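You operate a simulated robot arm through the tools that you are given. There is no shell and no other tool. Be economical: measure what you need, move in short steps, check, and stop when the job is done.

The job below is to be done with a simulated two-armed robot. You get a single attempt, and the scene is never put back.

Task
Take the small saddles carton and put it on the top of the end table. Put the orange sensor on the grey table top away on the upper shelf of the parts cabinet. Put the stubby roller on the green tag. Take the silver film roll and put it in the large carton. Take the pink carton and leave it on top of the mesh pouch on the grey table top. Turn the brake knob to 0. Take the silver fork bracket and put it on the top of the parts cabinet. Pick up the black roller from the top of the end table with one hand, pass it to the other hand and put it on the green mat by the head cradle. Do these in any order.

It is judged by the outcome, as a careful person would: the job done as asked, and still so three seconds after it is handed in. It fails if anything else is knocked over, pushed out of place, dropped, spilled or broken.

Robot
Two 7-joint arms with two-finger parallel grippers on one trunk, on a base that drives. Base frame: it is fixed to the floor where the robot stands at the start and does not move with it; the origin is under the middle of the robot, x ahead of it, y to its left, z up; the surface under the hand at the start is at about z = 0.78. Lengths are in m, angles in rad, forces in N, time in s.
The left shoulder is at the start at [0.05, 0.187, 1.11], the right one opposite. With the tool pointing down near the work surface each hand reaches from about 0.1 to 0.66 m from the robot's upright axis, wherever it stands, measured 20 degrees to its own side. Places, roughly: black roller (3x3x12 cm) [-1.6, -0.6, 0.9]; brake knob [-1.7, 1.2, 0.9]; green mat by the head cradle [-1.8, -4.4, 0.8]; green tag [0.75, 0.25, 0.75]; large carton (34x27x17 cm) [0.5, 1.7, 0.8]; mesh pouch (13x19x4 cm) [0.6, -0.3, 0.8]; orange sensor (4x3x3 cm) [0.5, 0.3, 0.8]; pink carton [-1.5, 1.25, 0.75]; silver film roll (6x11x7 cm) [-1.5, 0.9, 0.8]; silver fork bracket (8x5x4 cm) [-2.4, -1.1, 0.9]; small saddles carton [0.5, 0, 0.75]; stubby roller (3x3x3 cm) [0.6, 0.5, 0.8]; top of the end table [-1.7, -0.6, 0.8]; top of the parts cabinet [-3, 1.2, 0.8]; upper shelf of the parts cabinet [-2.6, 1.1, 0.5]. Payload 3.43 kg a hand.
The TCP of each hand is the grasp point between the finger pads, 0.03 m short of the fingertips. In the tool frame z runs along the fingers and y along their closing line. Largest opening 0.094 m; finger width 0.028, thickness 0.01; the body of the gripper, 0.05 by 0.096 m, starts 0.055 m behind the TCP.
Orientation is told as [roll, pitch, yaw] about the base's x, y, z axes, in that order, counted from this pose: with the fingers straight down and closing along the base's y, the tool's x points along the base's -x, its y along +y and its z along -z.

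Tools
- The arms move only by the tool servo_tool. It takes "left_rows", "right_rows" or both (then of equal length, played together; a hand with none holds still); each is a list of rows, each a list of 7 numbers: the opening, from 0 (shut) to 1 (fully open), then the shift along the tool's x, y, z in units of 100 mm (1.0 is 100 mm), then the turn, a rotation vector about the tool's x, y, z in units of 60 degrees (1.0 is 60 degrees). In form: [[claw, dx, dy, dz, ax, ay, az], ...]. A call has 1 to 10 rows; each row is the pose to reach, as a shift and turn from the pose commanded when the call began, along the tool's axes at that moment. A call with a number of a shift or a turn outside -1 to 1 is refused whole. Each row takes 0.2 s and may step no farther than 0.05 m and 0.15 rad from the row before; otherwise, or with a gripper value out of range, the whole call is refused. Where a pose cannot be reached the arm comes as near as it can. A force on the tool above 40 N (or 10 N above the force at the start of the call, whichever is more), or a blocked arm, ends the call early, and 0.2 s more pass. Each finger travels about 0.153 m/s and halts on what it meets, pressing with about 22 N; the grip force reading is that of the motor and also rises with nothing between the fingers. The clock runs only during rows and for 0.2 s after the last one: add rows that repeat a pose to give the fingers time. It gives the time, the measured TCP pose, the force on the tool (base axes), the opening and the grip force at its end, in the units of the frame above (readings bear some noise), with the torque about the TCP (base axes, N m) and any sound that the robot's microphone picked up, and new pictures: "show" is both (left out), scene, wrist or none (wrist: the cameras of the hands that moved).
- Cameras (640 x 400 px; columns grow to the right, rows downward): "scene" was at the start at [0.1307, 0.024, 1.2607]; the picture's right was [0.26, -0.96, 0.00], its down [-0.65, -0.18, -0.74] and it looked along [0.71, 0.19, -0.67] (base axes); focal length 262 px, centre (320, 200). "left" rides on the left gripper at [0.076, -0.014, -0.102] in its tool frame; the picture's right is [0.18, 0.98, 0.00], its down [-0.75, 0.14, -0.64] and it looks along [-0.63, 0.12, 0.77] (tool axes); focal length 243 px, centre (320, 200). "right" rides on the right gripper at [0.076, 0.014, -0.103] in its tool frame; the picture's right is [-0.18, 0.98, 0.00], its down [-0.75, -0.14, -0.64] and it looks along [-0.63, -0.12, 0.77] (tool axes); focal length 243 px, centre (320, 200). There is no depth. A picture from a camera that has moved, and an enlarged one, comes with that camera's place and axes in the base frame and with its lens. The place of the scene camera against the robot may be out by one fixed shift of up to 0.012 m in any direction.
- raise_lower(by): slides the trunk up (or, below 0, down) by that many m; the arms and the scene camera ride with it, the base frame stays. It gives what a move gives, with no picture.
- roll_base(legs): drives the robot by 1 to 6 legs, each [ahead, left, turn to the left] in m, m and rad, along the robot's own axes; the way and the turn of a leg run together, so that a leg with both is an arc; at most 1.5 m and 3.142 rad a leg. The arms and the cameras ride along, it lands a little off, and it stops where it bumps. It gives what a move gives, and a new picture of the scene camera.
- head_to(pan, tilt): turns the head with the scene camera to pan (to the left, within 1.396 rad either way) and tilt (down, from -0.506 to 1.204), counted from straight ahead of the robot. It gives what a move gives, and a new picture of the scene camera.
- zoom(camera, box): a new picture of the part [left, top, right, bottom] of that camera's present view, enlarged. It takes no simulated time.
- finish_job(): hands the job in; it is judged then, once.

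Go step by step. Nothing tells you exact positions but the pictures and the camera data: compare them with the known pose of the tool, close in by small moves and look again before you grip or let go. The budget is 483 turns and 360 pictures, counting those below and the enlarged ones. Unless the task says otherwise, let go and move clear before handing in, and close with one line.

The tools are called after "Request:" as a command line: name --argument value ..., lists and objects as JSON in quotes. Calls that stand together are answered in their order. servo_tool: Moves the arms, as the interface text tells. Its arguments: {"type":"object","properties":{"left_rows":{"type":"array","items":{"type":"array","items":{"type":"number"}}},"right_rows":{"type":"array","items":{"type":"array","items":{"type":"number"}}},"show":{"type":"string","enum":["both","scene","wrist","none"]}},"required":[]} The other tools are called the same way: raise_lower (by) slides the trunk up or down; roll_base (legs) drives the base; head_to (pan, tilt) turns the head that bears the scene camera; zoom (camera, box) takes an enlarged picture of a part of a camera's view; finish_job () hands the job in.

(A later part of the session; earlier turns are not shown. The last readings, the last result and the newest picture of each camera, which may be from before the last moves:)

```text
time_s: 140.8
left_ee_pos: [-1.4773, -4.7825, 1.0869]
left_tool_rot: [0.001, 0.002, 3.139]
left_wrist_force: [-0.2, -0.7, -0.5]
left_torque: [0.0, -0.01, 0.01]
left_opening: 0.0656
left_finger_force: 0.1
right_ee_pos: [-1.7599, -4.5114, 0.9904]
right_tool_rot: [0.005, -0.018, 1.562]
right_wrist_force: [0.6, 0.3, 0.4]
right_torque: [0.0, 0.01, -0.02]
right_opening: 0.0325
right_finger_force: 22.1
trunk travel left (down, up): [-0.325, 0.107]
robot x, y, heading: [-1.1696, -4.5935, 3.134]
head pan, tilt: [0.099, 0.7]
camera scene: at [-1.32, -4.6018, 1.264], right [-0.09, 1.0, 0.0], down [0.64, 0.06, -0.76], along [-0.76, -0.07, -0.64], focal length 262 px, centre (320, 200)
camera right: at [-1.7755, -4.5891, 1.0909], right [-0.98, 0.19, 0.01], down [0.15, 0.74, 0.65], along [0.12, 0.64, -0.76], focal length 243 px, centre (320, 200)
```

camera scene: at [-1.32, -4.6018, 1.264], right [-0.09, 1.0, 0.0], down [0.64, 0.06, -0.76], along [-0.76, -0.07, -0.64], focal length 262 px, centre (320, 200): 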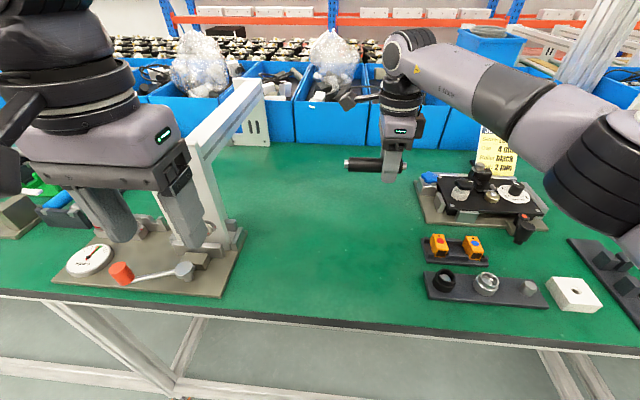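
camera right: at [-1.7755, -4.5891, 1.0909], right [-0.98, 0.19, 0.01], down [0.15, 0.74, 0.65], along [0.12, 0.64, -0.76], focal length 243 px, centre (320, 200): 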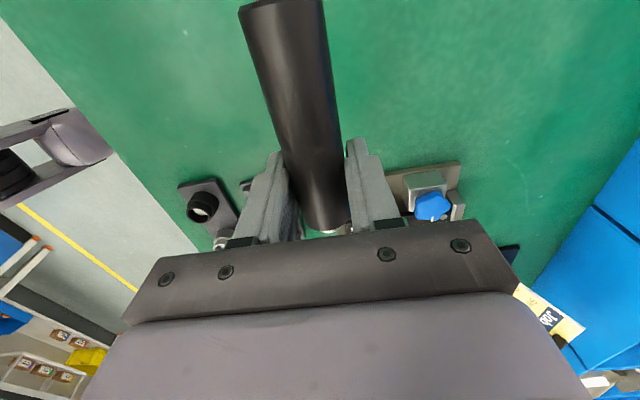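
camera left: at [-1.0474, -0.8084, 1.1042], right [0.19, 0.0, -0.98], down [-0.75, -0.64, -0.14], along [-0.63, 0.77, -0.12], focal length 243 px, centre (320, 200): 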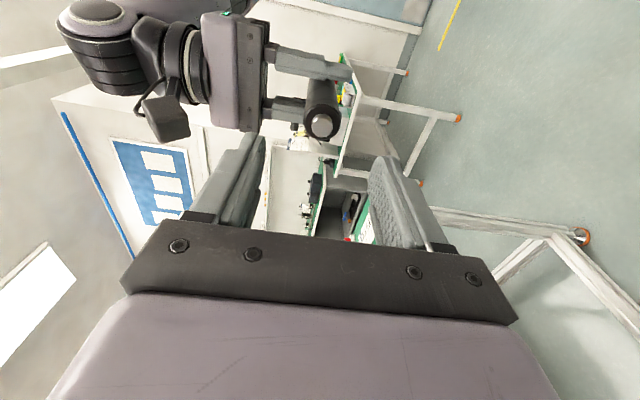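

Request:
servo_tool --right_rows '[[0.15, 0, 0, 0.4, 0, 0, 0], [0.15, 0, 0, 0.8, 0, 0, 0], [0.15, 0, 0, 1.0, 0, 0, 0], [0.15, 0, 0, 1.0, 0, 0, 0]]'

Request:
zoom --camera "scene" --box '[320, 130, 440, 205]'

```text
time_s: 141.8
left_ee_pos: [-1.4768, -4.7832, 1.0869]
left_tool_rot: [0.0, 0.002, 3.139]
left_wrist_force: [-0.4, -0.4, 0.8]
left_torque: [0.02, -0.01, 0.0]
left_opening: 0.0657
left_finger_force: 0.0
right_ee_pos: [-1.7611, -4.5096, 0.8901]
right_tool_rot: [0.005, -0.018, 1.56]
right_wrist_force: [0.0, -0.3, -0.1]
right_torque: [0.0, 0.0, -0.01]
right_opening: 0.0323
right_finger_force: 21.9
trunk travel left (down, up): [-0.325, 0.107]
robot x, y, heading: [-1.1686, -4.5932, 3.135]
head pan, tilt: [0.099, 0.7]
camera scene: at [-1.32, -4.6018, 1.264], right [-0.09, 1.0, 0.0], down [0.64, 0.06, -0.76], along [-0.76, -0.07, -0.64], focal length 262 px, centre (320, 200)
camera right: at [-1.7764, -4.5887, 0.991], right [-0.98, 0.19, 0.01], down [0.15, 0.74, 0.65], along [0.12, 0.64, -0.76], focal length 243 px, centre (320, 200)
```

scene: 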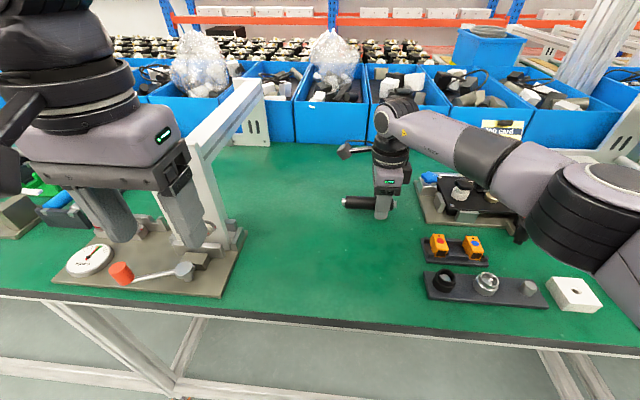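
right: 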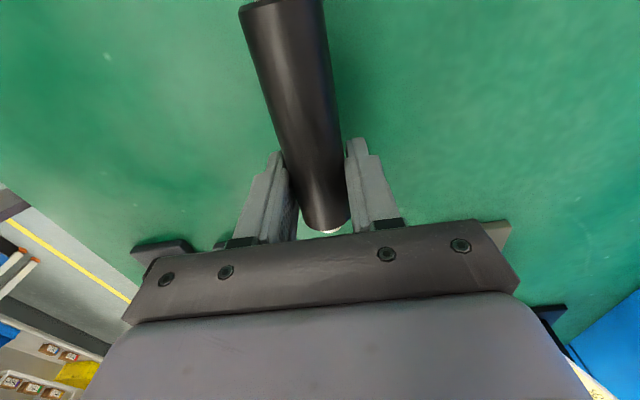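

```text
5.33 times, centred on (380, 168) of scene
camera zoom: at [-1.32, -4.6018, 1.264], right [-0.09, 1.0, 0.0], down [0.64, 0.06, -0.76], along [-0.76, -0.07, -0.64], focal length 1396 px, centre (0, 373)
```

zoom: 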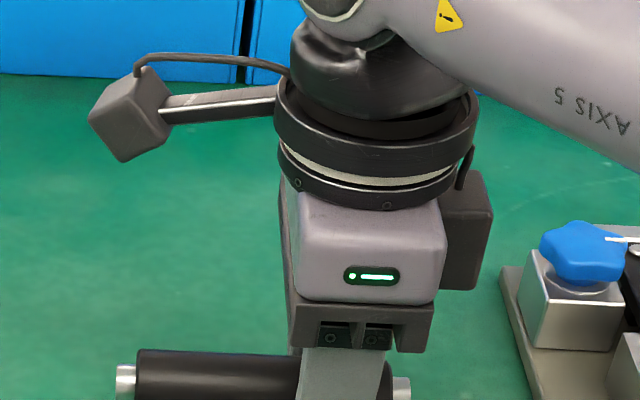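

Request:
zoom --camera "scene" --box '[400, 120, 640, 320]'

Request:
servo_tool --right_rows '[[0.15, 0, 0, 0.1, 0, 0, 0], [0.15, 0, 0, 0.18, 0, 0, 0], [0.15, 0, 0, 0.22, 0, 0, 0], [0.15, 0, 0, 0.22, 0, 0, 0]]' --show "none"

```text
2.00 times, centred on (520, 220) of scene
camera zoom: at [-1.32, -4.6018, 1.264], right [-0.09, 1.0, 0.0], down [0.64, 0.06, -0.76], along [-0.76, -0.07, -0.64], focal length 523 px, centre (-80, 160)
```

zoom: 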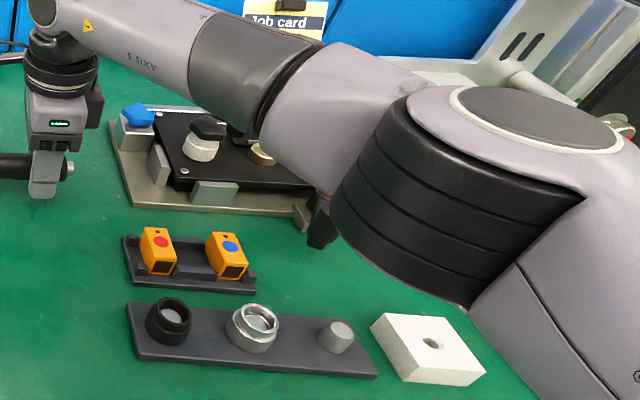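

```text
time_s: 142.8
left_ee_pos: [-1.476, -4.7827, 1.0874]
left_tool_rot: [0.001, 0.0, 3.138]
left_wrist_force: [0.1, -0.1, -0.1]
left_torque: [-0.03, -0.01, 0.02]
left_opening: 0.0657
left_finger_force: 0.0
right_ee_pos: [-1.7616, -4.5104, 0.8695]
right_tool_rot: [0.004, -0.018, 1.562]
right_wrist_force: [-0.6, -0.6, 5.1]
right_torque: [0.01, -0.1, 0.02]
right_opening: 0.0325
right_finger_force: 22.0
trunk travel left (down, up): [-0.325, 0.107]
robot x, y, heading: [-1.1687, -4.5955, 3.136]
head pan, tilt: [0.099, 0.7]
```

Fingertips touch the mat. I'll ease the grip open so the roller settles between the fingers.

Request:
servo_tool --right_rows '[[0.38, 0, 0, -0.02, 0, 0, 0], [0.38, 0, 0, -0.02, 0, 0, 0], [0.38, 0, 0, -0.02, 0, 0, 0], [0.38, 0, 0, -0.02, 0, 0, 0]]'

```text
time_s: 143.8
left_ee_pos: [-1.477, -4.7824, 1.0859]
left_tool_rot: [0.001, 0.002, 3.136]
left_wrist_force: [0.2, 0.5, -0.5]
left_torque: [0.03, 0.02, 0.03]
left_opening: 0.0656
left_finger_force: 0.1
right_ee_pos: [-1.7629, -4.5107, 0.8712]
right_tool_rot: [0.003, -0.017, 1.563]
right_wrist_force: [1.1, 0.1, 0.0]
right_torque: [0.01, -0.01, 0.01]
right_opening: 0.0357
right_finger_force: 0.1
trunk travel left (down, up): [-0.325, 0.107]
robot x, y, heading: [-1.1694, -4.596, 3.137]
head pan, tilt: [0.099, 0.7]
camera scene: at [-1.3199, -4.6018, 1.264], right [-0.09, 1.0, 0.0], down [0.64, 0.06, -0.76], along [-0.76, -0.07, -0.64], focal length 262 px, centre (320, 200)
camera right: at [-1.7773, -4.5882, 0.9735], right [-0.98, 0.19, 0.01], down [0.15, 0.74, 0.65], along [0.12, 0.64, -0.76], focal length 243 px, centre (320, 200)
```

scene: 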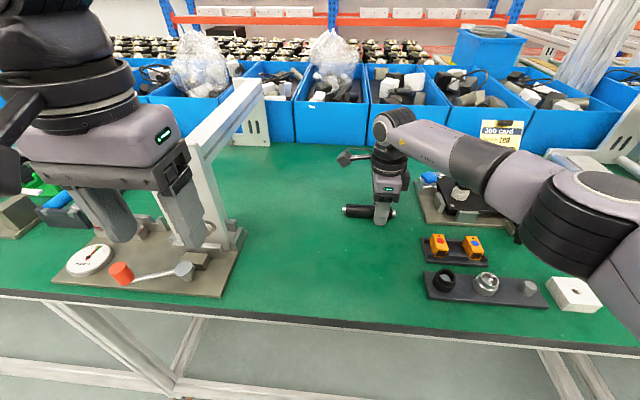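
right: 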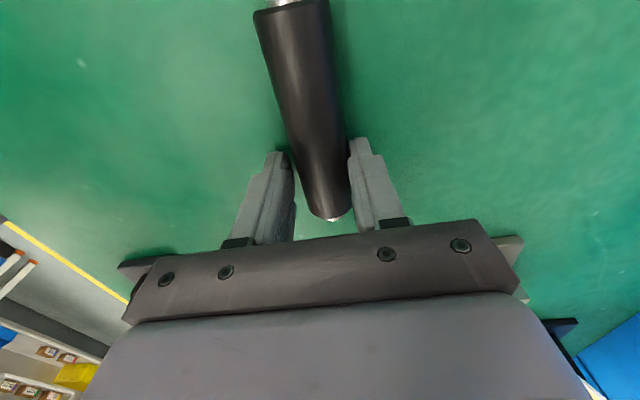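

The roller has settled onto the mat. I'll open the fingers slowly and rise.

Request:
servo_tool --right_rows '[[0.45, 0, 0, 0, 0, 0, 0], [0.55, 0, 0, 0, 0, 0, 0], [0.65, 0, 0, 0, 0, 0, 0], [0.65, 0, 0, -0.3, 0, 0, 0], [0.65, 0, 0, -0.7, 0, 0, 0], [0.65, 0, 0, -1.0, 0, 0, 0]]'

```text
time_s: 145.2
left_ee_pos: [-1.4774, -4.7837, 1.0866]
left_tool_rot: [0.0, 0.0, 3.14]
left_wrist_force: [-0.5, 1.0, -0.7]
left_torque: [-0.02, 0.0, 0.01]
left_opening: 0.0658
left_finger_force: 0.0
right_ee_pos: [-1.7605, -4.512, 0.973]
right_tool_rot: [0.002, -0.019, 1.56]
right_wrist_force: [-0.2, -0.8, -0.1]
right_torque: [0.02, 0.02, -0.02]
right_opening: 0.0612
right_finger_force: 0.0
trunk travel left (down, up): [-0.325, 0.107]
robot x, y, heading: [-1.1697, -4.5933, 3.137]
head pan, tilt: [0.099, 0.7]
camera scene: at [-1.3197, -4.6019, 1.264], right [-0.09, 1.0, 0.0], down [0.64, 0.06, -0.77], along [-0.76, -0.07, -0.64], focal length 262 px, centre (320, 200)
camera right: at [-1.7758, -4.5895, 1.0745], right [-0.98, 0.19, 0.01], down [0.15, 0.74, 0.65], along [0.12, 0.64, -0.76], focal length 243 px, centre (320, 200)
```

scene: 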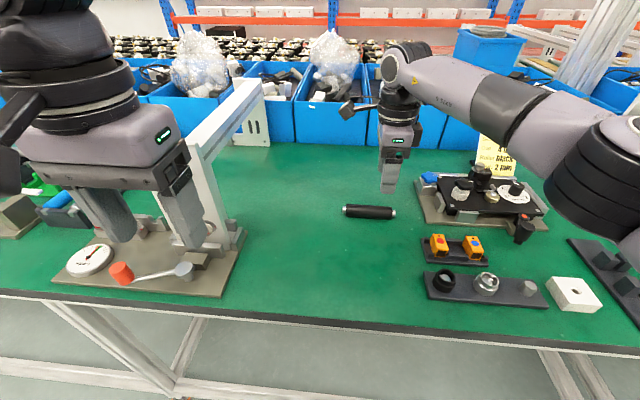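
right: 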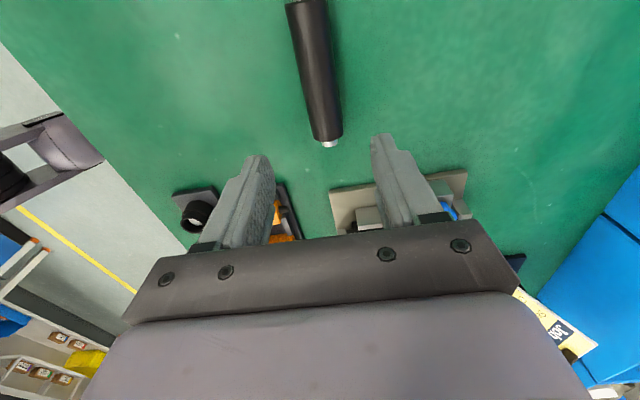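

The roller lies on the mat beside the cradle. I'll raise the hand and back out.

Request:
servo_tool --right_rows '[[0.65, 0, 0, -0.4, 0, 0, 0], [0.65, 0, -0.3, -0.8, 0, 0, 0], [0.65, 0, -0.7, -1.0, 0, 0, 0], [0.65, 0, -1.0, -1.0, 0, 0, 0]]' --show "none"

Request:
roll_base --legs '[[-0.5, 0, 0]]'

Request:
zoom --camera "scene" --box '[240, 60, 480, 200]'

```text
time_s: 146.2
left_ee_pos: [-1.4775, -4.7824, 1.0865]
left_tool_rot: [0.001, 0.001, 3.139]
left_wrist_force: [0.9, 0.0, -0.2]
left_torque: [-0.05, 0.0, 0.02]
left_opening: 0.066
left_finger_force: 0.1
right_ee_pos: [-1.6597, -4.5137, 1.0722]
right_tool_rot: [0.006, -0.018, 1.56]
right_wrist_force: [-0.3, 0.8, -0.5]
right_torque: [0.0, -0.03, 0.01]
right_opening: 0.0611
right_finger_force: 0.1
trunk travel left (down, up): [-0.325, 0.107]
robot x, y, heading: [-1.1677, -4.5933, 3.135]
head pan, tilt: [0.099, 0.7]
```

```text
time_s: 149.1
left_ee_pos: [-0.9846, -4.7852, 1.0881]
left_tool_rot: [-0.001, 0.003, -3.14]
left_wrist_force: [-0.3, 0.4, -0.3]
left_torque: [0.01, 0.02, -0.04]
left_opening: 0.0656
left_finger_force: 0.1
right_ee_pos: [-1.169, -4.5169, 1.0734]
right_tool_rot: [0.005, -0.017, 1.568]
right_wrist_force: [-0.4, -0.1, 0.5]
right_torque: [0.03, 0.02, -0.03]
right_opening: 0.0612
right_finger_force: 0.1
trunk travel left (down, up): [-0.325, 0.107]
robot x, y, heading: [-0.6801, -4.5958, -3.139]
head pan, tilt: [0.099, 0.7]
camera scene: at [-0.8282, -4.6038, 1.2641], right [-0.1, 0.99, 0.0], down [0.64, 0.06, -0.77], along [-0.76, -0.08, -0.64], focal length 262 px, centre (320, 200)
```

scene: 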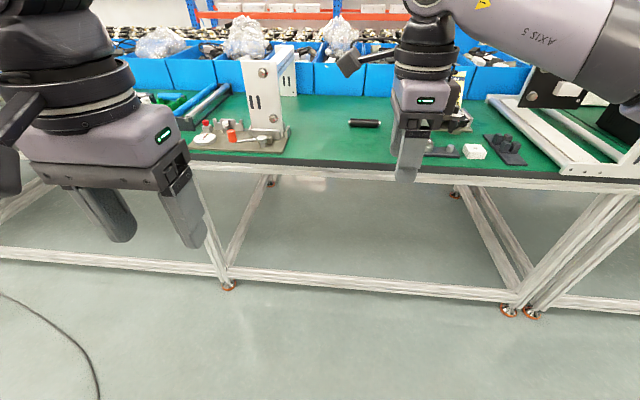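

```text
2.67 times, centred on (360, 130) of scene
camera zoom: at [-0.8282, -4.6038, 1.2641], right [-0.1, 0.99, 0.0], down [0.64, 0.06, -0.77], along [-0.76, -0.08, -0.64], focal length 698 px, centre (213, 387)
```

zoom: 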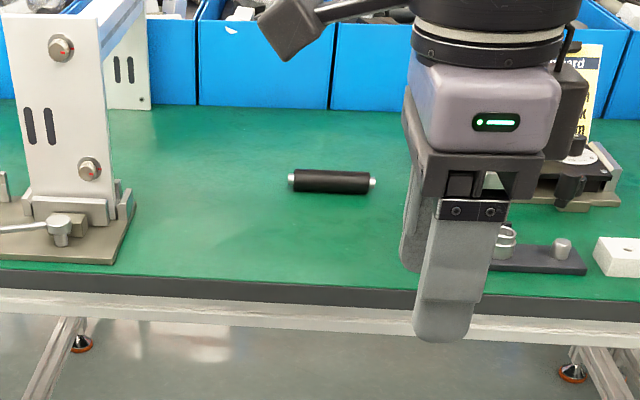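

The roller stays put. Next is the fork bracket: I'll drive back up the aisle to y≈0.35, then through the corridor towards x≈-2.5.

Request:
roll_base --legs '[[0, -1.5, 0], [0, -1.5, 0], [0, -1.5, 0], [0, -0.45, 0]]'

Request:
head_to --pan 0.0 --tilt 0.4

```text
time_s: 192.4
left_ee_pos: [-0.9307, 0.1831, 1.0867]
left_tool_rot: [0.001, 0.002, 3.135]
left_wrist_force: [-0.3, 0.1, -0.4]
left_torque: [0.04, 0.02, 0.01]
left_opening: 0.0659
left_finger_force: 0.1
right_ee_pos: [-1.1118, 0.4536, 1.0737]
right_tool_rot: [0.003, -0.018, 1.557]
right_wrist_force: [0.1, 0.4, 0.0]
right_torque: [-0.01, -0.02, -0.02]
right_opening: 0.0612
right_finger_force: 0.0
trunk travel left (down, up): [-0.325, 0.107]
robot x, y, heading: [-0.6213, 0.3696, 3.131]
head pan, tilt: [0.099, 0.7]
camera scene: at [-0.7723, 0.364, 1.264], right [-0.09, 1.0, 0.0], down [0.64, 0.06, -0.76], along [-0.76, -0.07, -0.64], focal length 262 px, centre (320, 200)
```

scene: 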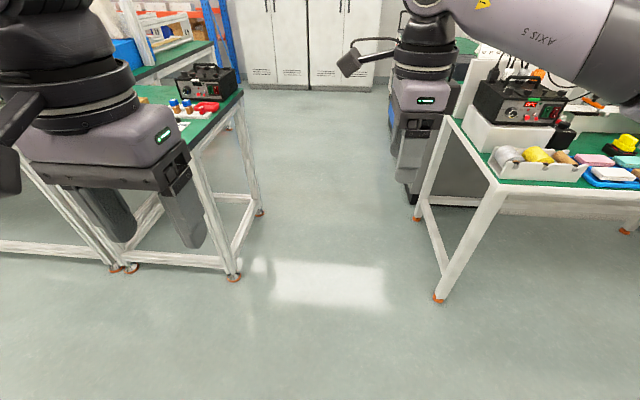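

```text
time_s: 193.2
left_ee_pos: [-0.93, 0.1832, 1.0863]
left_tool_rot: [0.001, 0.004, 3.134]
left_wrist_force: [0.2, 0.4, 0.1]
left_torque: [0.01, -0.01, 0.01]
left_opening: 0.0655
left_finger_force: 0.1
right_ee_pos: [-1.1125, 0.454, 1.0733]
right_tool_rot: [0.004, -0.017, 1.557]
right_wrist_force: [0.6, -0.2, -0.1]
right_torque: [0.03, -0.02, -0.01]
right_opening: 0.0613
right_finger_force: 0.1
trunk travel left (down, up): [-0.325, 0.107]
robot x, y, heading: [-0.623, 0.3694, 3.135]
head pan, tilt: [0.0, 0.4]
camera scene: at [-0.7803, 0.3724, 1.2908], right [0.01, 1.0, 0.0], down [0.39, 0.0, -0.92], along [-0.92, 0.01, -0.39], focal length 262 px, centre (320, 200)
```

scene: 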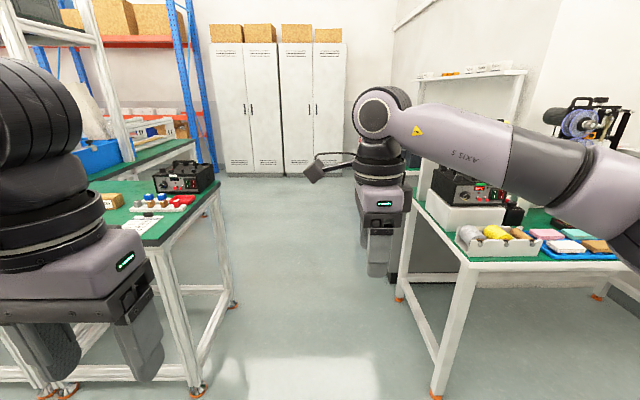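

The corridor centre is at y≈0.37. Driving through it now.

Request:
roll_base --legs '[[1.0, 0, 0], [0.9, 0, 0]]'

Request:
head_to --pan -1.2 --tilt 0.7

Request:
head_to --pan 1.2 --tilt 0.5

```text
time_s: 202.8
left_ee_pos: [-2.8472, 0.1794, 1.0869]
left_tool_rot: [0.002, 0.004, -3.129]
left_wrist_force: [-0.5, -0.2, -0.7]
left_torque: [-0.01, 0.0, -0.01]
left_opening: 0.0659
left_finger_force: 0.1
right_ee_pos: [-3.0345, 0.445, 1.073]
right_tool_rot: [0.004, -0.018, 1.58]
right_wrist_force: [-0.7, 0.0, -0.4]
right_torque: [-0.01, 0.02, 0.02]
right_opening: 0.061
right_finger_force: 0.1
trunk travel left (down, up): [-0.325, 0.107]
robot x, y, heading: [-2.541, 0.3723, -3.132]
head pan, tilt: [0.0, 0.4]
camera scene: at [-2.7012, 0.3706, 1.2908], right [-0.01, 1.0, 0.0], down [0.39, 0.01, -0.92], along [-0.92, -0.01, -0.39], focal length 262 px, centre (320, 200)
```

scene: 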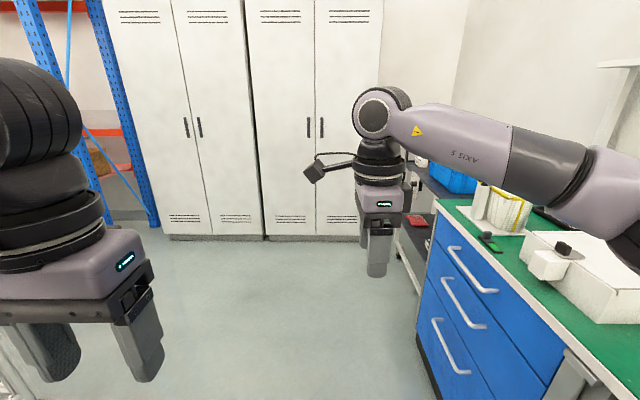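

```text
time_s: 204.2
left_ee_pos: [-2.8467, 0.1775, 1.0875]
left_tool_rot: [-0.001, 0.002, -3.127]
left_wrist_force: [-0.5, -0.1, -0.1]
left_torque: [-0.02, 0.0, -0.03]
left_opening: 0.0658
left_finger_force: 0.1
right_ee_pos: [-3.0338, 0.444, 1.0724]
right_tool_rot: [0.004, -0.018, 1.581]
right_wrist_force: [0.0, 0.3, -0.7]
right_torque: [0.0, 0.04, 0.0]
right_opening: 0.0612
right_finger_force: 0.2
trunk travel left (down, up): [-0.325, 0.107]
robot x, y, heading: [-2.5419, 0.3701, -3.129]
head pan, tilt: [-1.201, 0.7]
camera scene: at [-2.6402, 0.4506, 1.264], right [0.93, 0.37, 0.0], down [0.24, -0.6, -0.77], along [-0.29, 0.71, -0.64], focal length 262 px, centre (320, 200)
```

scene: 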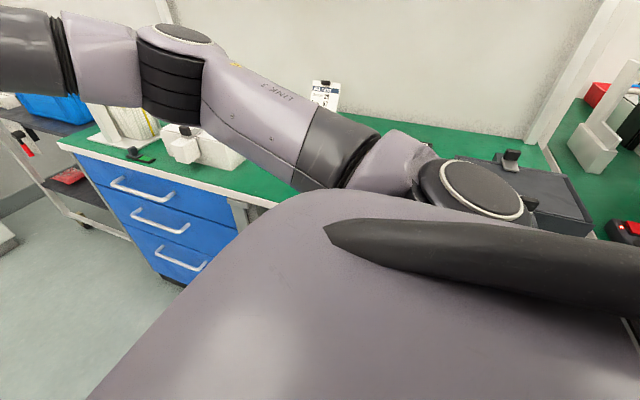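

```text
time_s: 206.4
left_ee_pos: [-2.8473, 0.1794, 1.086]
left_tool_rot: [0.0, 0.003, -3.128]
left_wrist_force: [-0.2, -0.4, -0.3]
left_torque: [-0.01, 0.01, -0.02]
left_opening: 0.0657
left_finger_force: 0.1
right_ee_pos: [-3.0337, 0.4435, 1.072]
right_tool_rot: [0.003, -0.018, 1.58]
right_wrist_force: [-0.5, 0.6, 0.5]
right_torque: [0.0, 0.01, -0.02]
right_opening: 0.0611
right_finger_force: 0.0
trunk travel left (down, up): [-0.325, 0.107]
robot x, y, heading: [-2.5406, 0.3717, -3.129]
head pan, tilt: [1.201, 0.499]
camera scene: at [-2.6403, 0.2866, 1.2817], right [-0.94, 0.35, 0.0], down [0.17, 0.45, -0.88], along [-0.31, -0.82, -0.48], focal length 262 px, centre (320, 200)
```

scene: 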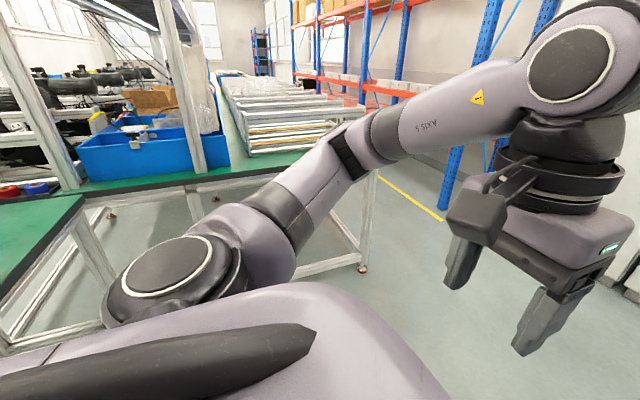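

Now I'll turn to face -y, towards the bench with the blue bin.

Request:
roll_base --legs '[[0, 0, 1.56]]'

Request:
head_to --pan 0.0 --tilt 0.45

Request:
zoom --camera "scene" --box '[200, 80, 440, 230]'

```text
time_s: 210.7
left_ee_pos: [-2.3472, 0.068, 1.0869]
left_tool_rot: [-0.002, 0.003, -1.543]
left_wrist_force: [0.6, 0.8, 0.1]
left_torque: [0.0, 0.02, -0.05]
left_opening: 0.0655
left_finger_force: 0.1
right_ee_pos: [-2.6093, -0.1235, 1.0717]
right_tool_rot: [0.002, -0.018, -3.119]
right_wrist_force: [0.5, 0.2, 0.4]
right_torque: [0.0, -0.05, -0.02]
right_opening: 0.0611
right_finger_force: 0.1
trunk travel left (down, up): [-0.325, 0.107]
robot x, y, heading: [-2.5437, 0.3683, -1.548]
head pan, tilt: [1.201, 0.499]
camera scene: at [-2.4628, 0.2834, 1.2817], right [-0.34, -0.94, 0.0], down [-0.45, 0.16, -0.88], along [0.83, -0.3, -0.48], focal length 262 px, centre (320, 200)
```

scene: 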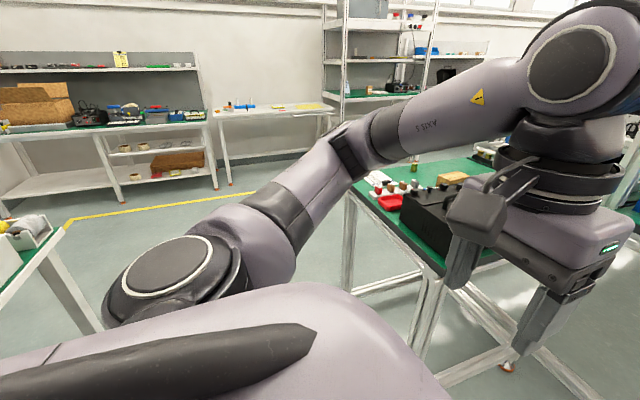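

```text
time_s: 212.1
left_ee_pos: [-2.3466, 0.068, 1.0871]
left_tool_rot: [-0.001, 0.001, -1.543]
left_wrist_force: [-0.3, -0.7, 0.8]
left_torque: [0.01, 0.01, -0.02]
left_opening: 0.0655
left_finger_force: 0.2
right_ee_pos: [-2.6096, -0.122, 1.0731]
right_tool_rot: [0.002, -0.019, -3.121]
right_wrist_force: [0.0, -0.5, 0.3]
right_torque: [0.01, 0.01, -0.02]
right_opening: 0.061
right_finger_force: 0.2
trunk travel left (down, up): [-0.325, 0.107]
robot x, y, heading: [-2.5431, 0.3725, -1.542]
head pan, tilt: [0.0, 0.45]
camera scene: at [-2.5461, 0.2223, 1.2862], right [-1.0, -0.03, 0.0], down [-0.01, 0.44, -0.9], along [0.02, -0.9, -0.44], focal length 262 px, centre (320, 200)
```

scene: 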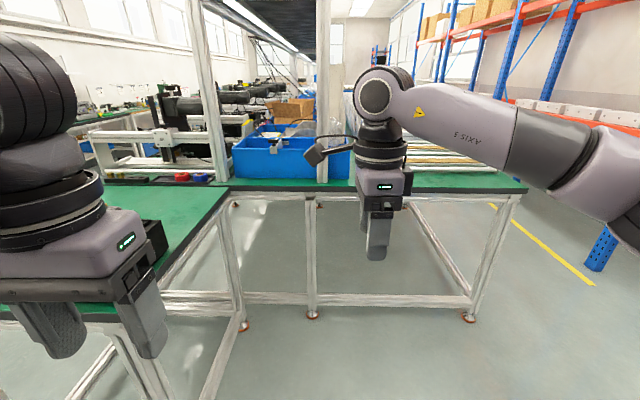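

```text
2.67 times, centred on (320, 155) of scene
camera zoom: at [-2.5461, 0.2223, 1.2862], right [-1.0, -0.03, 0.0], down [-0.01, 0.44, -0.9], along [0.02, -0.9, -0.44], focal length 698 px, centre (320, 320)
```

zoom: 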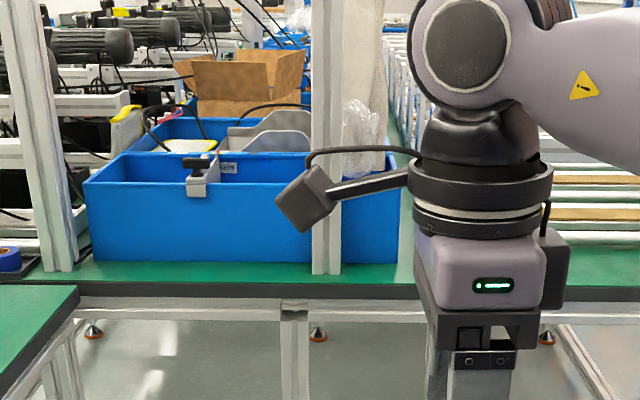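

There's a grey piece on the bin's rim and grey pieces inside. I'll move closer for a better view.

Request:
roll_base --legs '[[0.5, 0, -0.03]]'

Request:
head_to --pan 0.25 --tilt 0.5

Request:
zoom --camera "scene" --box '[180, 60, 460, 235]'

```text
time_s: 215.0
left_ee_pos: [-2.3477, -0.4471, 1.0873]
left_tool_rot: [-0.001, 0.003, -1.566]
left_wrist_force: [0.5, -0.3, 0.9]
left_torque: [0.04, 0.02, -0.01]
left_opening: 0.0657
left_finger_force: 0.1
right_ee_pos: [-2.6138, -0.6313, 1.0714]
right_tool_rot: [0.002, -0.018, 3.137]
right_wrist_force: [-0.2, 0.3, 0.4]
right_torque: [0.0, 0.01, -0.03]
right_opening: 0.0609
right_finger_force: 0.0
trunk travel left (down, up): [-0.325, 0.107]
robot x, y, heading: [-2.5343, -0.1368, -1.571]
head pan, tilt: [0.0, 0.45]
camera scene: at [-2.5428, -0.2883, 1.2861], right [-1.0, 0.0, 0.0], down [0.0, 0.44, -0.9], along [0.0, -0.9, -0.44], focal length 262 px, centre (320, 200)
```

scene: 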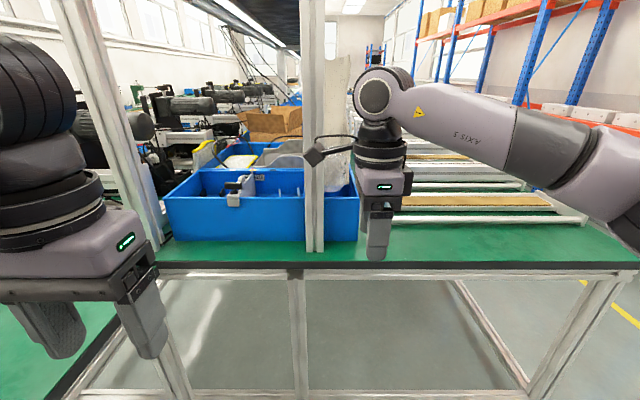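

```text
time_s: 215.8
left_ee_pos: [-2.3449, -0.4471, 1.0867]
left_tool_rot: [0.001, 0.002, -1.567]
left_wrist_force: [-0.9, 0.2, 0.6]
left_torque: [0.03, 0.0, 0.01]
left_opening: 0.0655
left_finger_force: 0.0
right_ee_pos: [-2.6144, -0.6308, 1.0725]
right_tool_rot: [0.004, -0.018, 3.138]
right_wrist_force: [-0.1, -0.5, 0.2]
right_torque: [-0.01, 0.0, -0.01]
right_opening: 0.061
right_finger_force: 0.2
trunk travel left (down, up): [-0.325, 0.107]
robot x, y, heading: [-2.5384, -0.1369, -1.569]
head pan, tilt: [0.25, 0.499]
camera scene: at [-2.5204, -0.2843, 1.2817], right [-0.97, -0.25, 0.0], down [-0.12, 0.46, -0.88], along [0.22, -0.85, -0.48], focal length 262 px, centre (320, 200)
```

scene: 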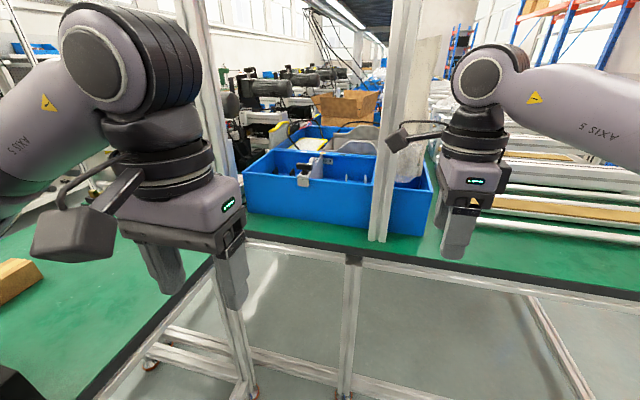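

```text
2.29 times, centred on (320, 148) of scene
camera zoom: at [-2.5204, -0.2843, 1.2817], right [-0.97, -0.25, 0.0], down [-0.12, 0.46, -0.88], along [0.22, -0.85, -0.48], focal length 598 px, centre (320, 320)
```

zoom: 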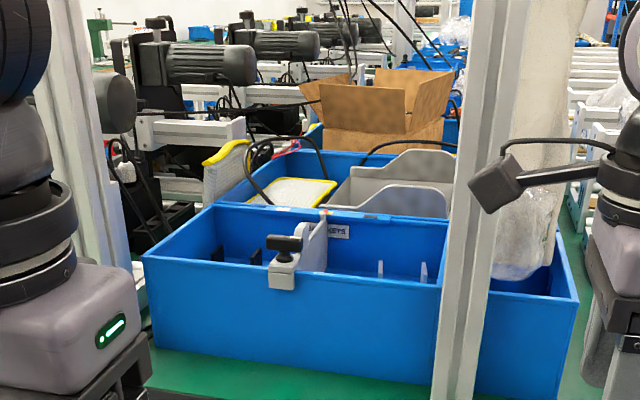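

Request:
raise_lower --by 0.1

Request:
roll_base --legs '[[0.2, 0, 0]]'

Request:
zoom --camera "scene" --box '[220, 120, 460, 270]'

```text
time_s: 217.1
left_ee_pos: [-2.3464, -0.4456, 1.1872]
left_tool_rot: [0.0, 0.004, -1.569]
left_wrist_force: [0.6, 0.0, -0.2]
left_torque: [0.01, 0.0, -0.03]
left_opening: 0.0656
left_finger_force: 0.1
right_ee_pos: [-2.614, -0.632, 1.1729]
right_tool_rot: [0.005, -0.017, 3.139]
right_wrist_force: [-0.2, -0.5, 0.8]
right_torque: [-0.04, 0.02, -0.01]
right_opening: 0.0608
right_finger_force: 0.1
trunk travel left (down, up): [-0.425, 0.007]
robot x, y, heading: [-2.5377, -0.142, -1.566]
head pan, tilt: [0.25, 0.499]
```

```text
time_s: 218.7
left_ee_pos: [-2.3437, -0.6448, 1.1872]
left_tool_rot: [-0.001, 0.004, -1.563]
left_wrist_force: [-0.4, -0.3, -0.7]
left_torque: [0.04, 0.0, -0.02]
left_opening: 0.066
left_finger_force: 0.1
right_ee_pos: [-2.6115, -0.8314, 1.1713]
right_tool_rot: [0.004, -0.017, -3.14]
right_wrist_force: [-0.7, -0.5, -0.6]
right_torque: [0.02, 0.02, -0.01]
right_opening: 0.0613
right_finger_force: 0.1
trunk travel left (down, up): [-0.425, 0.007]
robot x, y, heading: [-2.5338, -0.3369, -1.566]
head pan, tilt: [0.25, 0.499]
camera scene: at [-2.5188, -0.4834, 1.3816], right [-0.97, -0.25, 0.0], down [-0.12, 0.46, -0.88], along [0.22, -0.85, -0.48], focal length 262 px, centre (320, 200)
```

scene: 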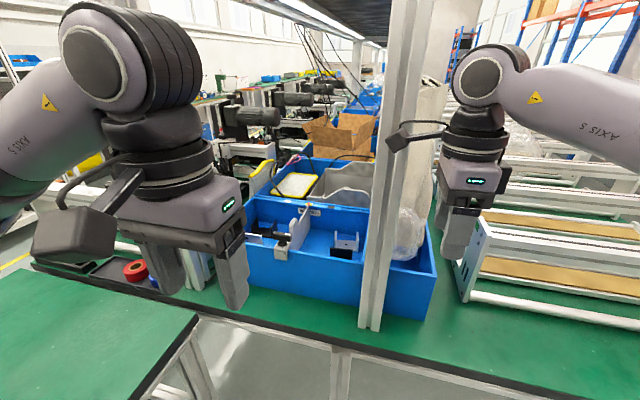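

```text
2.67 times, centred on (340, 195) of scene
camera zoom: at [-2.5188, -0.4834, 1.3816], right [-0.97, -0.25, 0.0], down [-0.12, 0.46, -0.88], along [0.22, -0.85, -0.48], focal length 698 px, centre (267, 213)
```

zoom: 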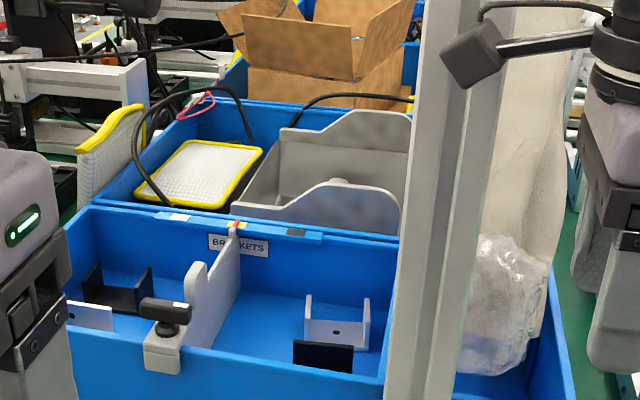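

The bin labelled "BRACKETS" holds a silver U-shaped fork bracket at about [-2.435, -1.134], with black ones around it. A shelf post stands at about [-2.54, -0.86], so I'll use the left hand; first I'll pull the right hand back clear of the post.

Request:
servo_tool --right_rows '[[0.65, 0, -0.4, 0, 0, 0, 0], [0.65, -0.1, -0.8, 0, 0, 0, 0], [0.65, -0.4, -1.0, 0, 0, 0, 0], [0.65, -0.8, -1.0, 0, 0, 0, 0], [0.65, -1.0, -1.0, 0, 0, 0, 0]]' --show "none"

Request:
servo_tool --right_rows '[[0.65, 0, -0.4, 0, 0, 0, 0], [0.65, 0, -0.8, 0, 0, 0, 0], [0.65, 0, -1.0, 0, 0, 0, 0]]' --left_rows '[[1, 0.2, 0, 0, 0, 0, 0], [1, 0.2, 0, 0, 0, 0, 0], [1, 0.2, 0, 0, 0, 0, 0]]' --show "none"

Request:
roll_base --legs '[[0.12, 0, 0]]'

Request:
head_to --pan 0.15 --tilt 0.75

```text
time_s: 219.9
left_ee_pos: [-2.344, -0.6452, 1.1876]
left_tool_rot: [-0.001, 0.001, -1.562]
left_wrist_force: [0.0, 0.2, 0.1]
left_torque: [0.0, 0.03, -0.03]
left_opening: 0.0657
left_finger_force: 0.0
right_ee_pos: [-2.7103, -0.7292, 1.1728]
right_tool_rot: [0.004, -0.018, -3.139]
right_wrist_force: [-0.2, -0.1, 0.9]
right_torque: [-0.01, 0.0, 0.0]
right_opening: 0.0612
right_finger_force: 0.0
trunk travel left (down, up): [-0.425, 0.007]
robot x, y, heading: [-2.5359, -0.3426, -1.564]
head pan, tilt: [0.25, 0.499]
```

```text
time_s: 220.7
left_ee_pos: [-2.3428, -0.6233, 1.185]
left_tool_rot: [0.001, 0.002, -1.562]
left_wrist_force: [0.7, -1.2, -0.9]
left_torque: [0.0, 0.03, -0.03]
left_opening: 0.094
left_finger_force: 0.0
right_ee_pos: [-2.7121, -0.6282, 1.1719]
right_tool_rot: [0.006, -0.017, -3.138]
right_wrist_force: [0.2, 0.2, -0.1]
right_torque: [0.01, 0.02, 0.0]
right_opening: 0.0609
right_finger_force: 0.0
trunk travel left (down, up): [-0.425, 0.007]
robot x, y, heading: [-2.5357, -0.3366, -1.563]
head pan, tilt: [0.25, 0.499]
```

```text
time_s: 222.0
left_ee_pos: [-2.3428, -0.7479, 1.1847]
left_tool_rot: [0.001, 0.004, -1.564]
left_wrist_force: [-0.4, -0.1, -1.2]
left_torque: [0.0, 0.0, 0.0]
left_opening: 0.0941
left_finger_force: 0.0
right_ee_pos: [-2.7105, -0.7525, 1.1717]
right_tool_rot: [0.005, -0.019, -3.141]
right_wrist_force: [-0.5, 0.4, -0.3]
right_torque: [0.05, -0.04, 0.0]
right_opening: 0.061
right_finger_force: 0.2
trunk travel left (down, up): [-0.425, 0.007]
robot x, y, heading: [-2.5313, -0.4606, -1.565]
head pan, tilt: [0.25, 0.499]
camera scene: at [-2.5183, -0.6066, 1.3816], right [-0.97, -0.25, 0.0], down [-0.12, 0.46, -0.88], along [0.22, -0.85, -0.48], focal length 262 px, centre (320, 200)
```

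scene: 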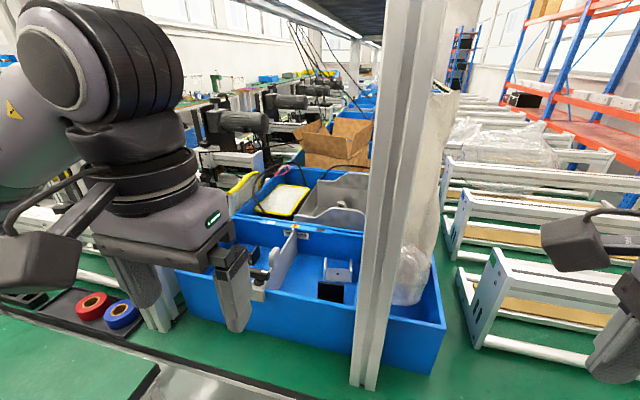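

```text
time_s: 222.8
left_ee_pos: [-2.3431, -0.7475, 1.1859]
left_tool_rot: [-0.002, 0.002, -1.564]
left_wrist_force: [-0.4, -0.2, 0.4]
left_torque: [-0.01, 0.0, 0.02]
left_opening: 0.094
left_finger_force: 0.1
right_ee_pos: [-2.7119, -0.7508, 1.172]
right_tool_rot: [0.002, -0.017, -3.141]
right_wrist_force: [0.4, 0.3, -0.1]
right_torque: [-0.02, -0.01, -0.02]
right_opening: 0.0611
right_finger_force: 0.2
trunk travel left (down, up): [-0.425, 0.007]
robot x, y, heading: [-2.5333, -0.4622, -1.57]
head pan, tilt: [0.15, 0.75]
camera scene: at [-2.5284, -0.5994, 1.3598], right [-0.99, -0.15, 0.0], down [-0.11, 0.67, -0.73], along [0.11, -0.72, -0.68], focal length 262 px, centre (320, 200)
```

scene: 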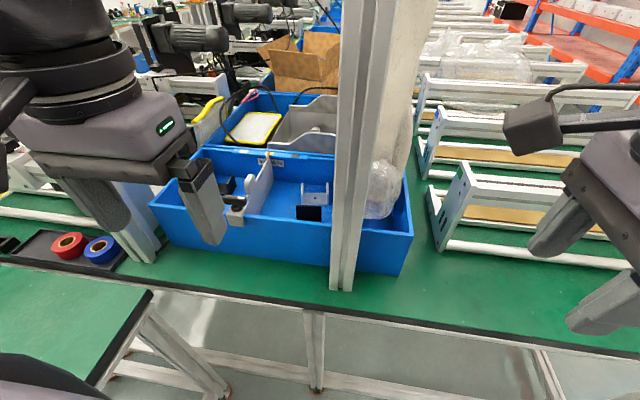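

Bracket confirmed at about [-2.43, -1.148]. I'll bring the left hand over it at height, left of the post.

Request:
servo_tool --left_rows '[[1, -0.4, -0.2, 0, 0, 0, 0], [1, -0.8, -0.4, 0, 0, 0, 0], [1, -1.0, -0.6, 0, 0, 0, 0]]' --show "none"

Request:
servo_tool --left_rows '[[1, -0.4, -0.1, 0, 0, 0, 0], [1, -0.8, -0.2, 0, 0, 0, 0], [1, -1.0, -0.25, 0, 0, 0, 0]]'

```text
time_s: 223.6
left_ee_pos: [-2.4065, -0.846, 1.185]
left_tool_rot: [0.0, 0.001, -1.564]
left_wrist_force: [-0.2, -0.4, 0.0]
left_torque: [-0.03, 0.0, 0.02]
left_opening: 0.0939
left_finger_force: 0.0
right_ee_pos: [-2.7119, -0.7522, 1.1715]
right_tool_rot: [0.003, -0.017, -3.142]
right_wrist_force: [-0.1, -0.2, 0.4]
right_torque: [-0.02, -0.02, 0.01]
right_opening: 0.061
right_finger_force: 0.0
trunk travel left (down, up): [-0.425, 0.007]
robot x, y, heading: [-2.5325, -0.4611, -1.563]
head pan, tilt: [0.15, 0.75]
```

```text
time_s: 224.3
left_ee_pos: [-2.4282, -0.9471, 1.1836]
left_tool_rot: [0.001, 0.003, -1.563]
left_wrist_force: [-0.2, 0.3, 0.2]
left_torque: [0.0, -0.01, 0.01]
left_opening: 0.0941
left_finger_force: 0.0
right_ee_pos: [-2.7111, -0.7526, 1.1717]
right_tool_rot: [0.005, -0.019, -3.143]
right_wrist_force: [0.3, -0.2, 0.7]
right_torque: [0.02, 0.0, 0.0]
right_opening: 0.0612
right_finger_force: 0.0
trunk travel left (down, up): [-0.425, 0.007]
robot x, y, heading: [-2.5357, -0.4619, -1.567]
head pan, tilt: [0.15, 0.75]
camera scene: at [-2.5287, -0.5996, 1.3597], right [-0.99, -0.15, 0.0], down [-0.11, 0.67, -0.73], along [0.11, -0.72, -0.68], focal length 262 px, centre (320, 200)
camera left: at [-2.4423, -0.8716, 1.2873], right [0.98, 0.19, 0.0], down [0.15, -0.75, 0.64], along [0.12, -0.63, -0.77], focal length 243 px, centre (320, 200)
```

scene: 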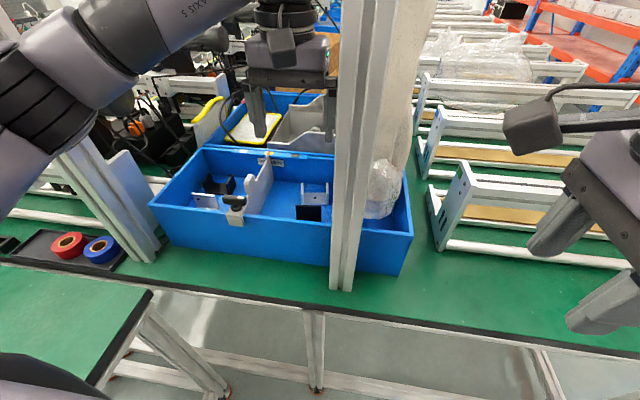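
left: 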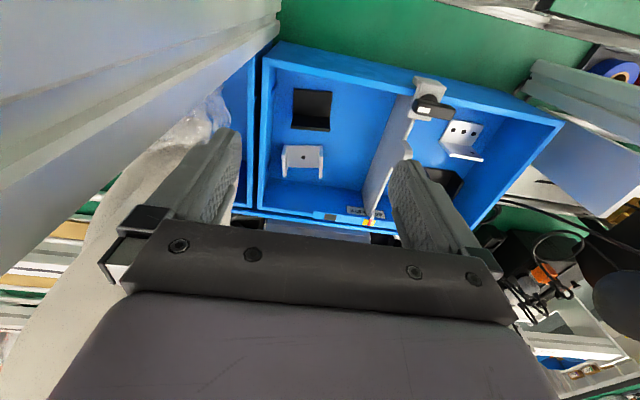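

Request:
zoom --camera "left" --box '[250, 70, 390, 210]'

Request:
zoom --camera "scene" --box '[270, 150, 350, 230]'

```text
2.86 times, centred on (320, 140) of left
camera zoom: at [-2.4423, -0.8716, 1.2873], right [0.98, 0.19, 0.0], down [0.15, -0.75, 0.64], along [0.12, -0.63, -0.77], focal length 693 px, centre (320, 371)
```

zoom: 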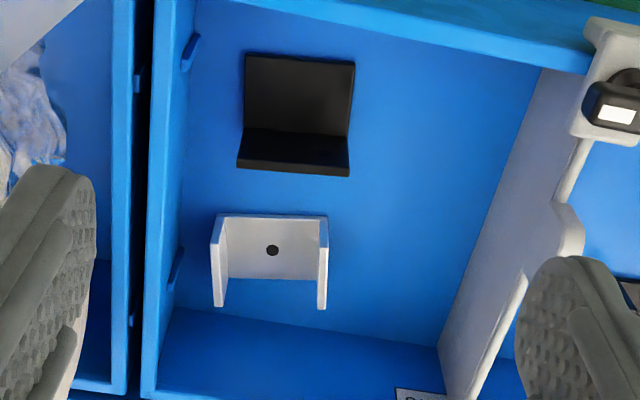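

```text
5.00 times, centred on (310, 190) of scene
camera zoom: at [-2.5287, -0.5996, 1.3597], right [-0.99, -0.15, 0.0], down [-0.11, 0.67, -0.73], along [0.11, -0.72, -0.68], focal length 1308 px, centre (370, 250)
```

zoom: 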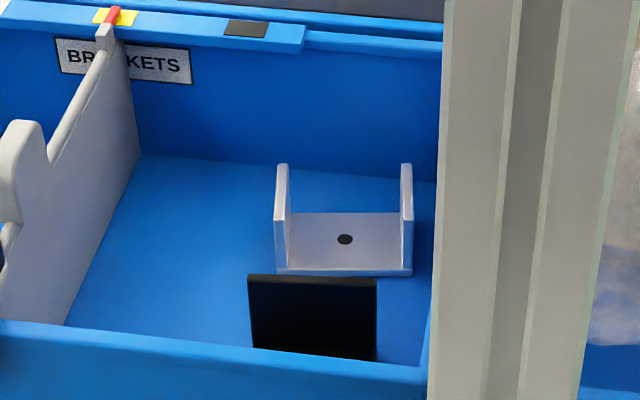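

It's a U-channel resting on its base with two upright arms, turned about 0.17 rad. I'll grip its +x arm, away from the bin wall; first I'll get closer for a better fix.

Request:
servo_tool --left_rows '[[0.6, -0.4, 0.1, 0.1, 0, 0, -0.08], [0.6, -0.8, 0.3, 0.2, 0, 0, -0.16], [0.6, -1.0, 0.3, 0.5, 0, 0, -0.16], [0.6, -1.0, 0.3, 0.9, 0, 0, -0.16], [0.6, -1.0, 0.3, 0.9, 0, 0, -0.16]]'

Request:
zoom --camera "left" --box '[220, 60, 420, 220]'

```text
time_s: 225.6
left_ee_pos: [-2.3936, -1.047, 1.091]
left_tool_rot: [0.0, 0.002, -1.398]
left_wrist_force: [-0.9, 0.2, -1.2]
left_torque: [0.01, 0.01, -0.02]
left_opening: 0.0566
left_finger_force: 0.0
right_ee_pos: [-2.712, -0.7522, 1.1729]
right_tool_rot: [0.007, -0.017, -3.141]
right_wrist_force: [0.4, -0.1, -0.1]
right_torque: [-0.03, 0.0, -0.01]
right_opening: 0.0609
right_finger_force: 0.0
trunk travel left (down, up): [-0.425, 0.007]
robot x, y, heading: [-2.5344, -0.463, -1.569]
head pan, tilt: [0.15, 0.75]
camera scene: at [-2.5288, -0.5992, 1.3598], right [-0.99, -0.15, 0.0], down [-0.11, 0.67, -0.73], along [0.11, -0.72, -0.68], focal length 262 px, centre (320, 200)
camera left: at [-2.4209, -0.9739, 1.1944], right [0.94, 0.35, 0.0], down [0.27, -0.72, 0.64], along [0.23, -0.6, -0.77], focal length 243 px, centre (320, 200)
```

scene: 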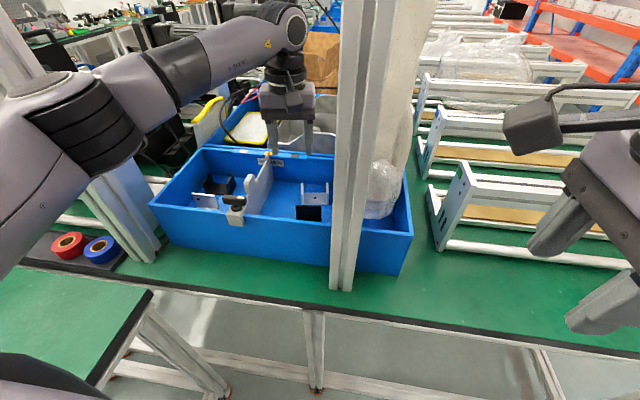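
left: 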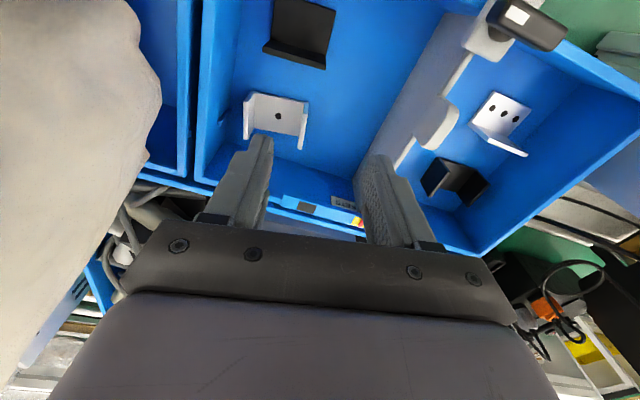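

```text
2.50 times, centred on (320, 140) of left
camera zoom: at [-2.4209, -0.9739, 1.1944], right [0.94, 0.35, 0.0], down [0.27, -0.72, 0.64], along [0.23, -0.6, -0.77], focal length 606 px, centre (320, 350)
```

zoom: 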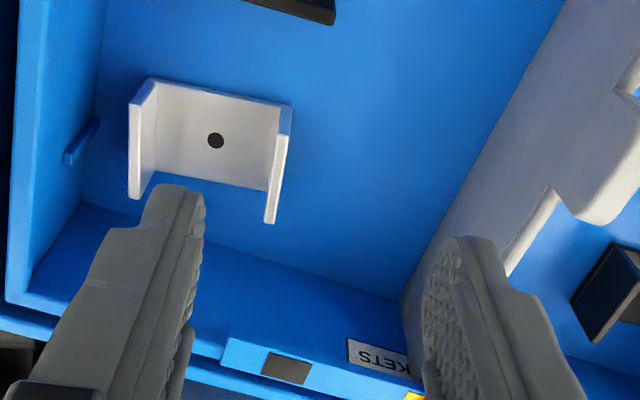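

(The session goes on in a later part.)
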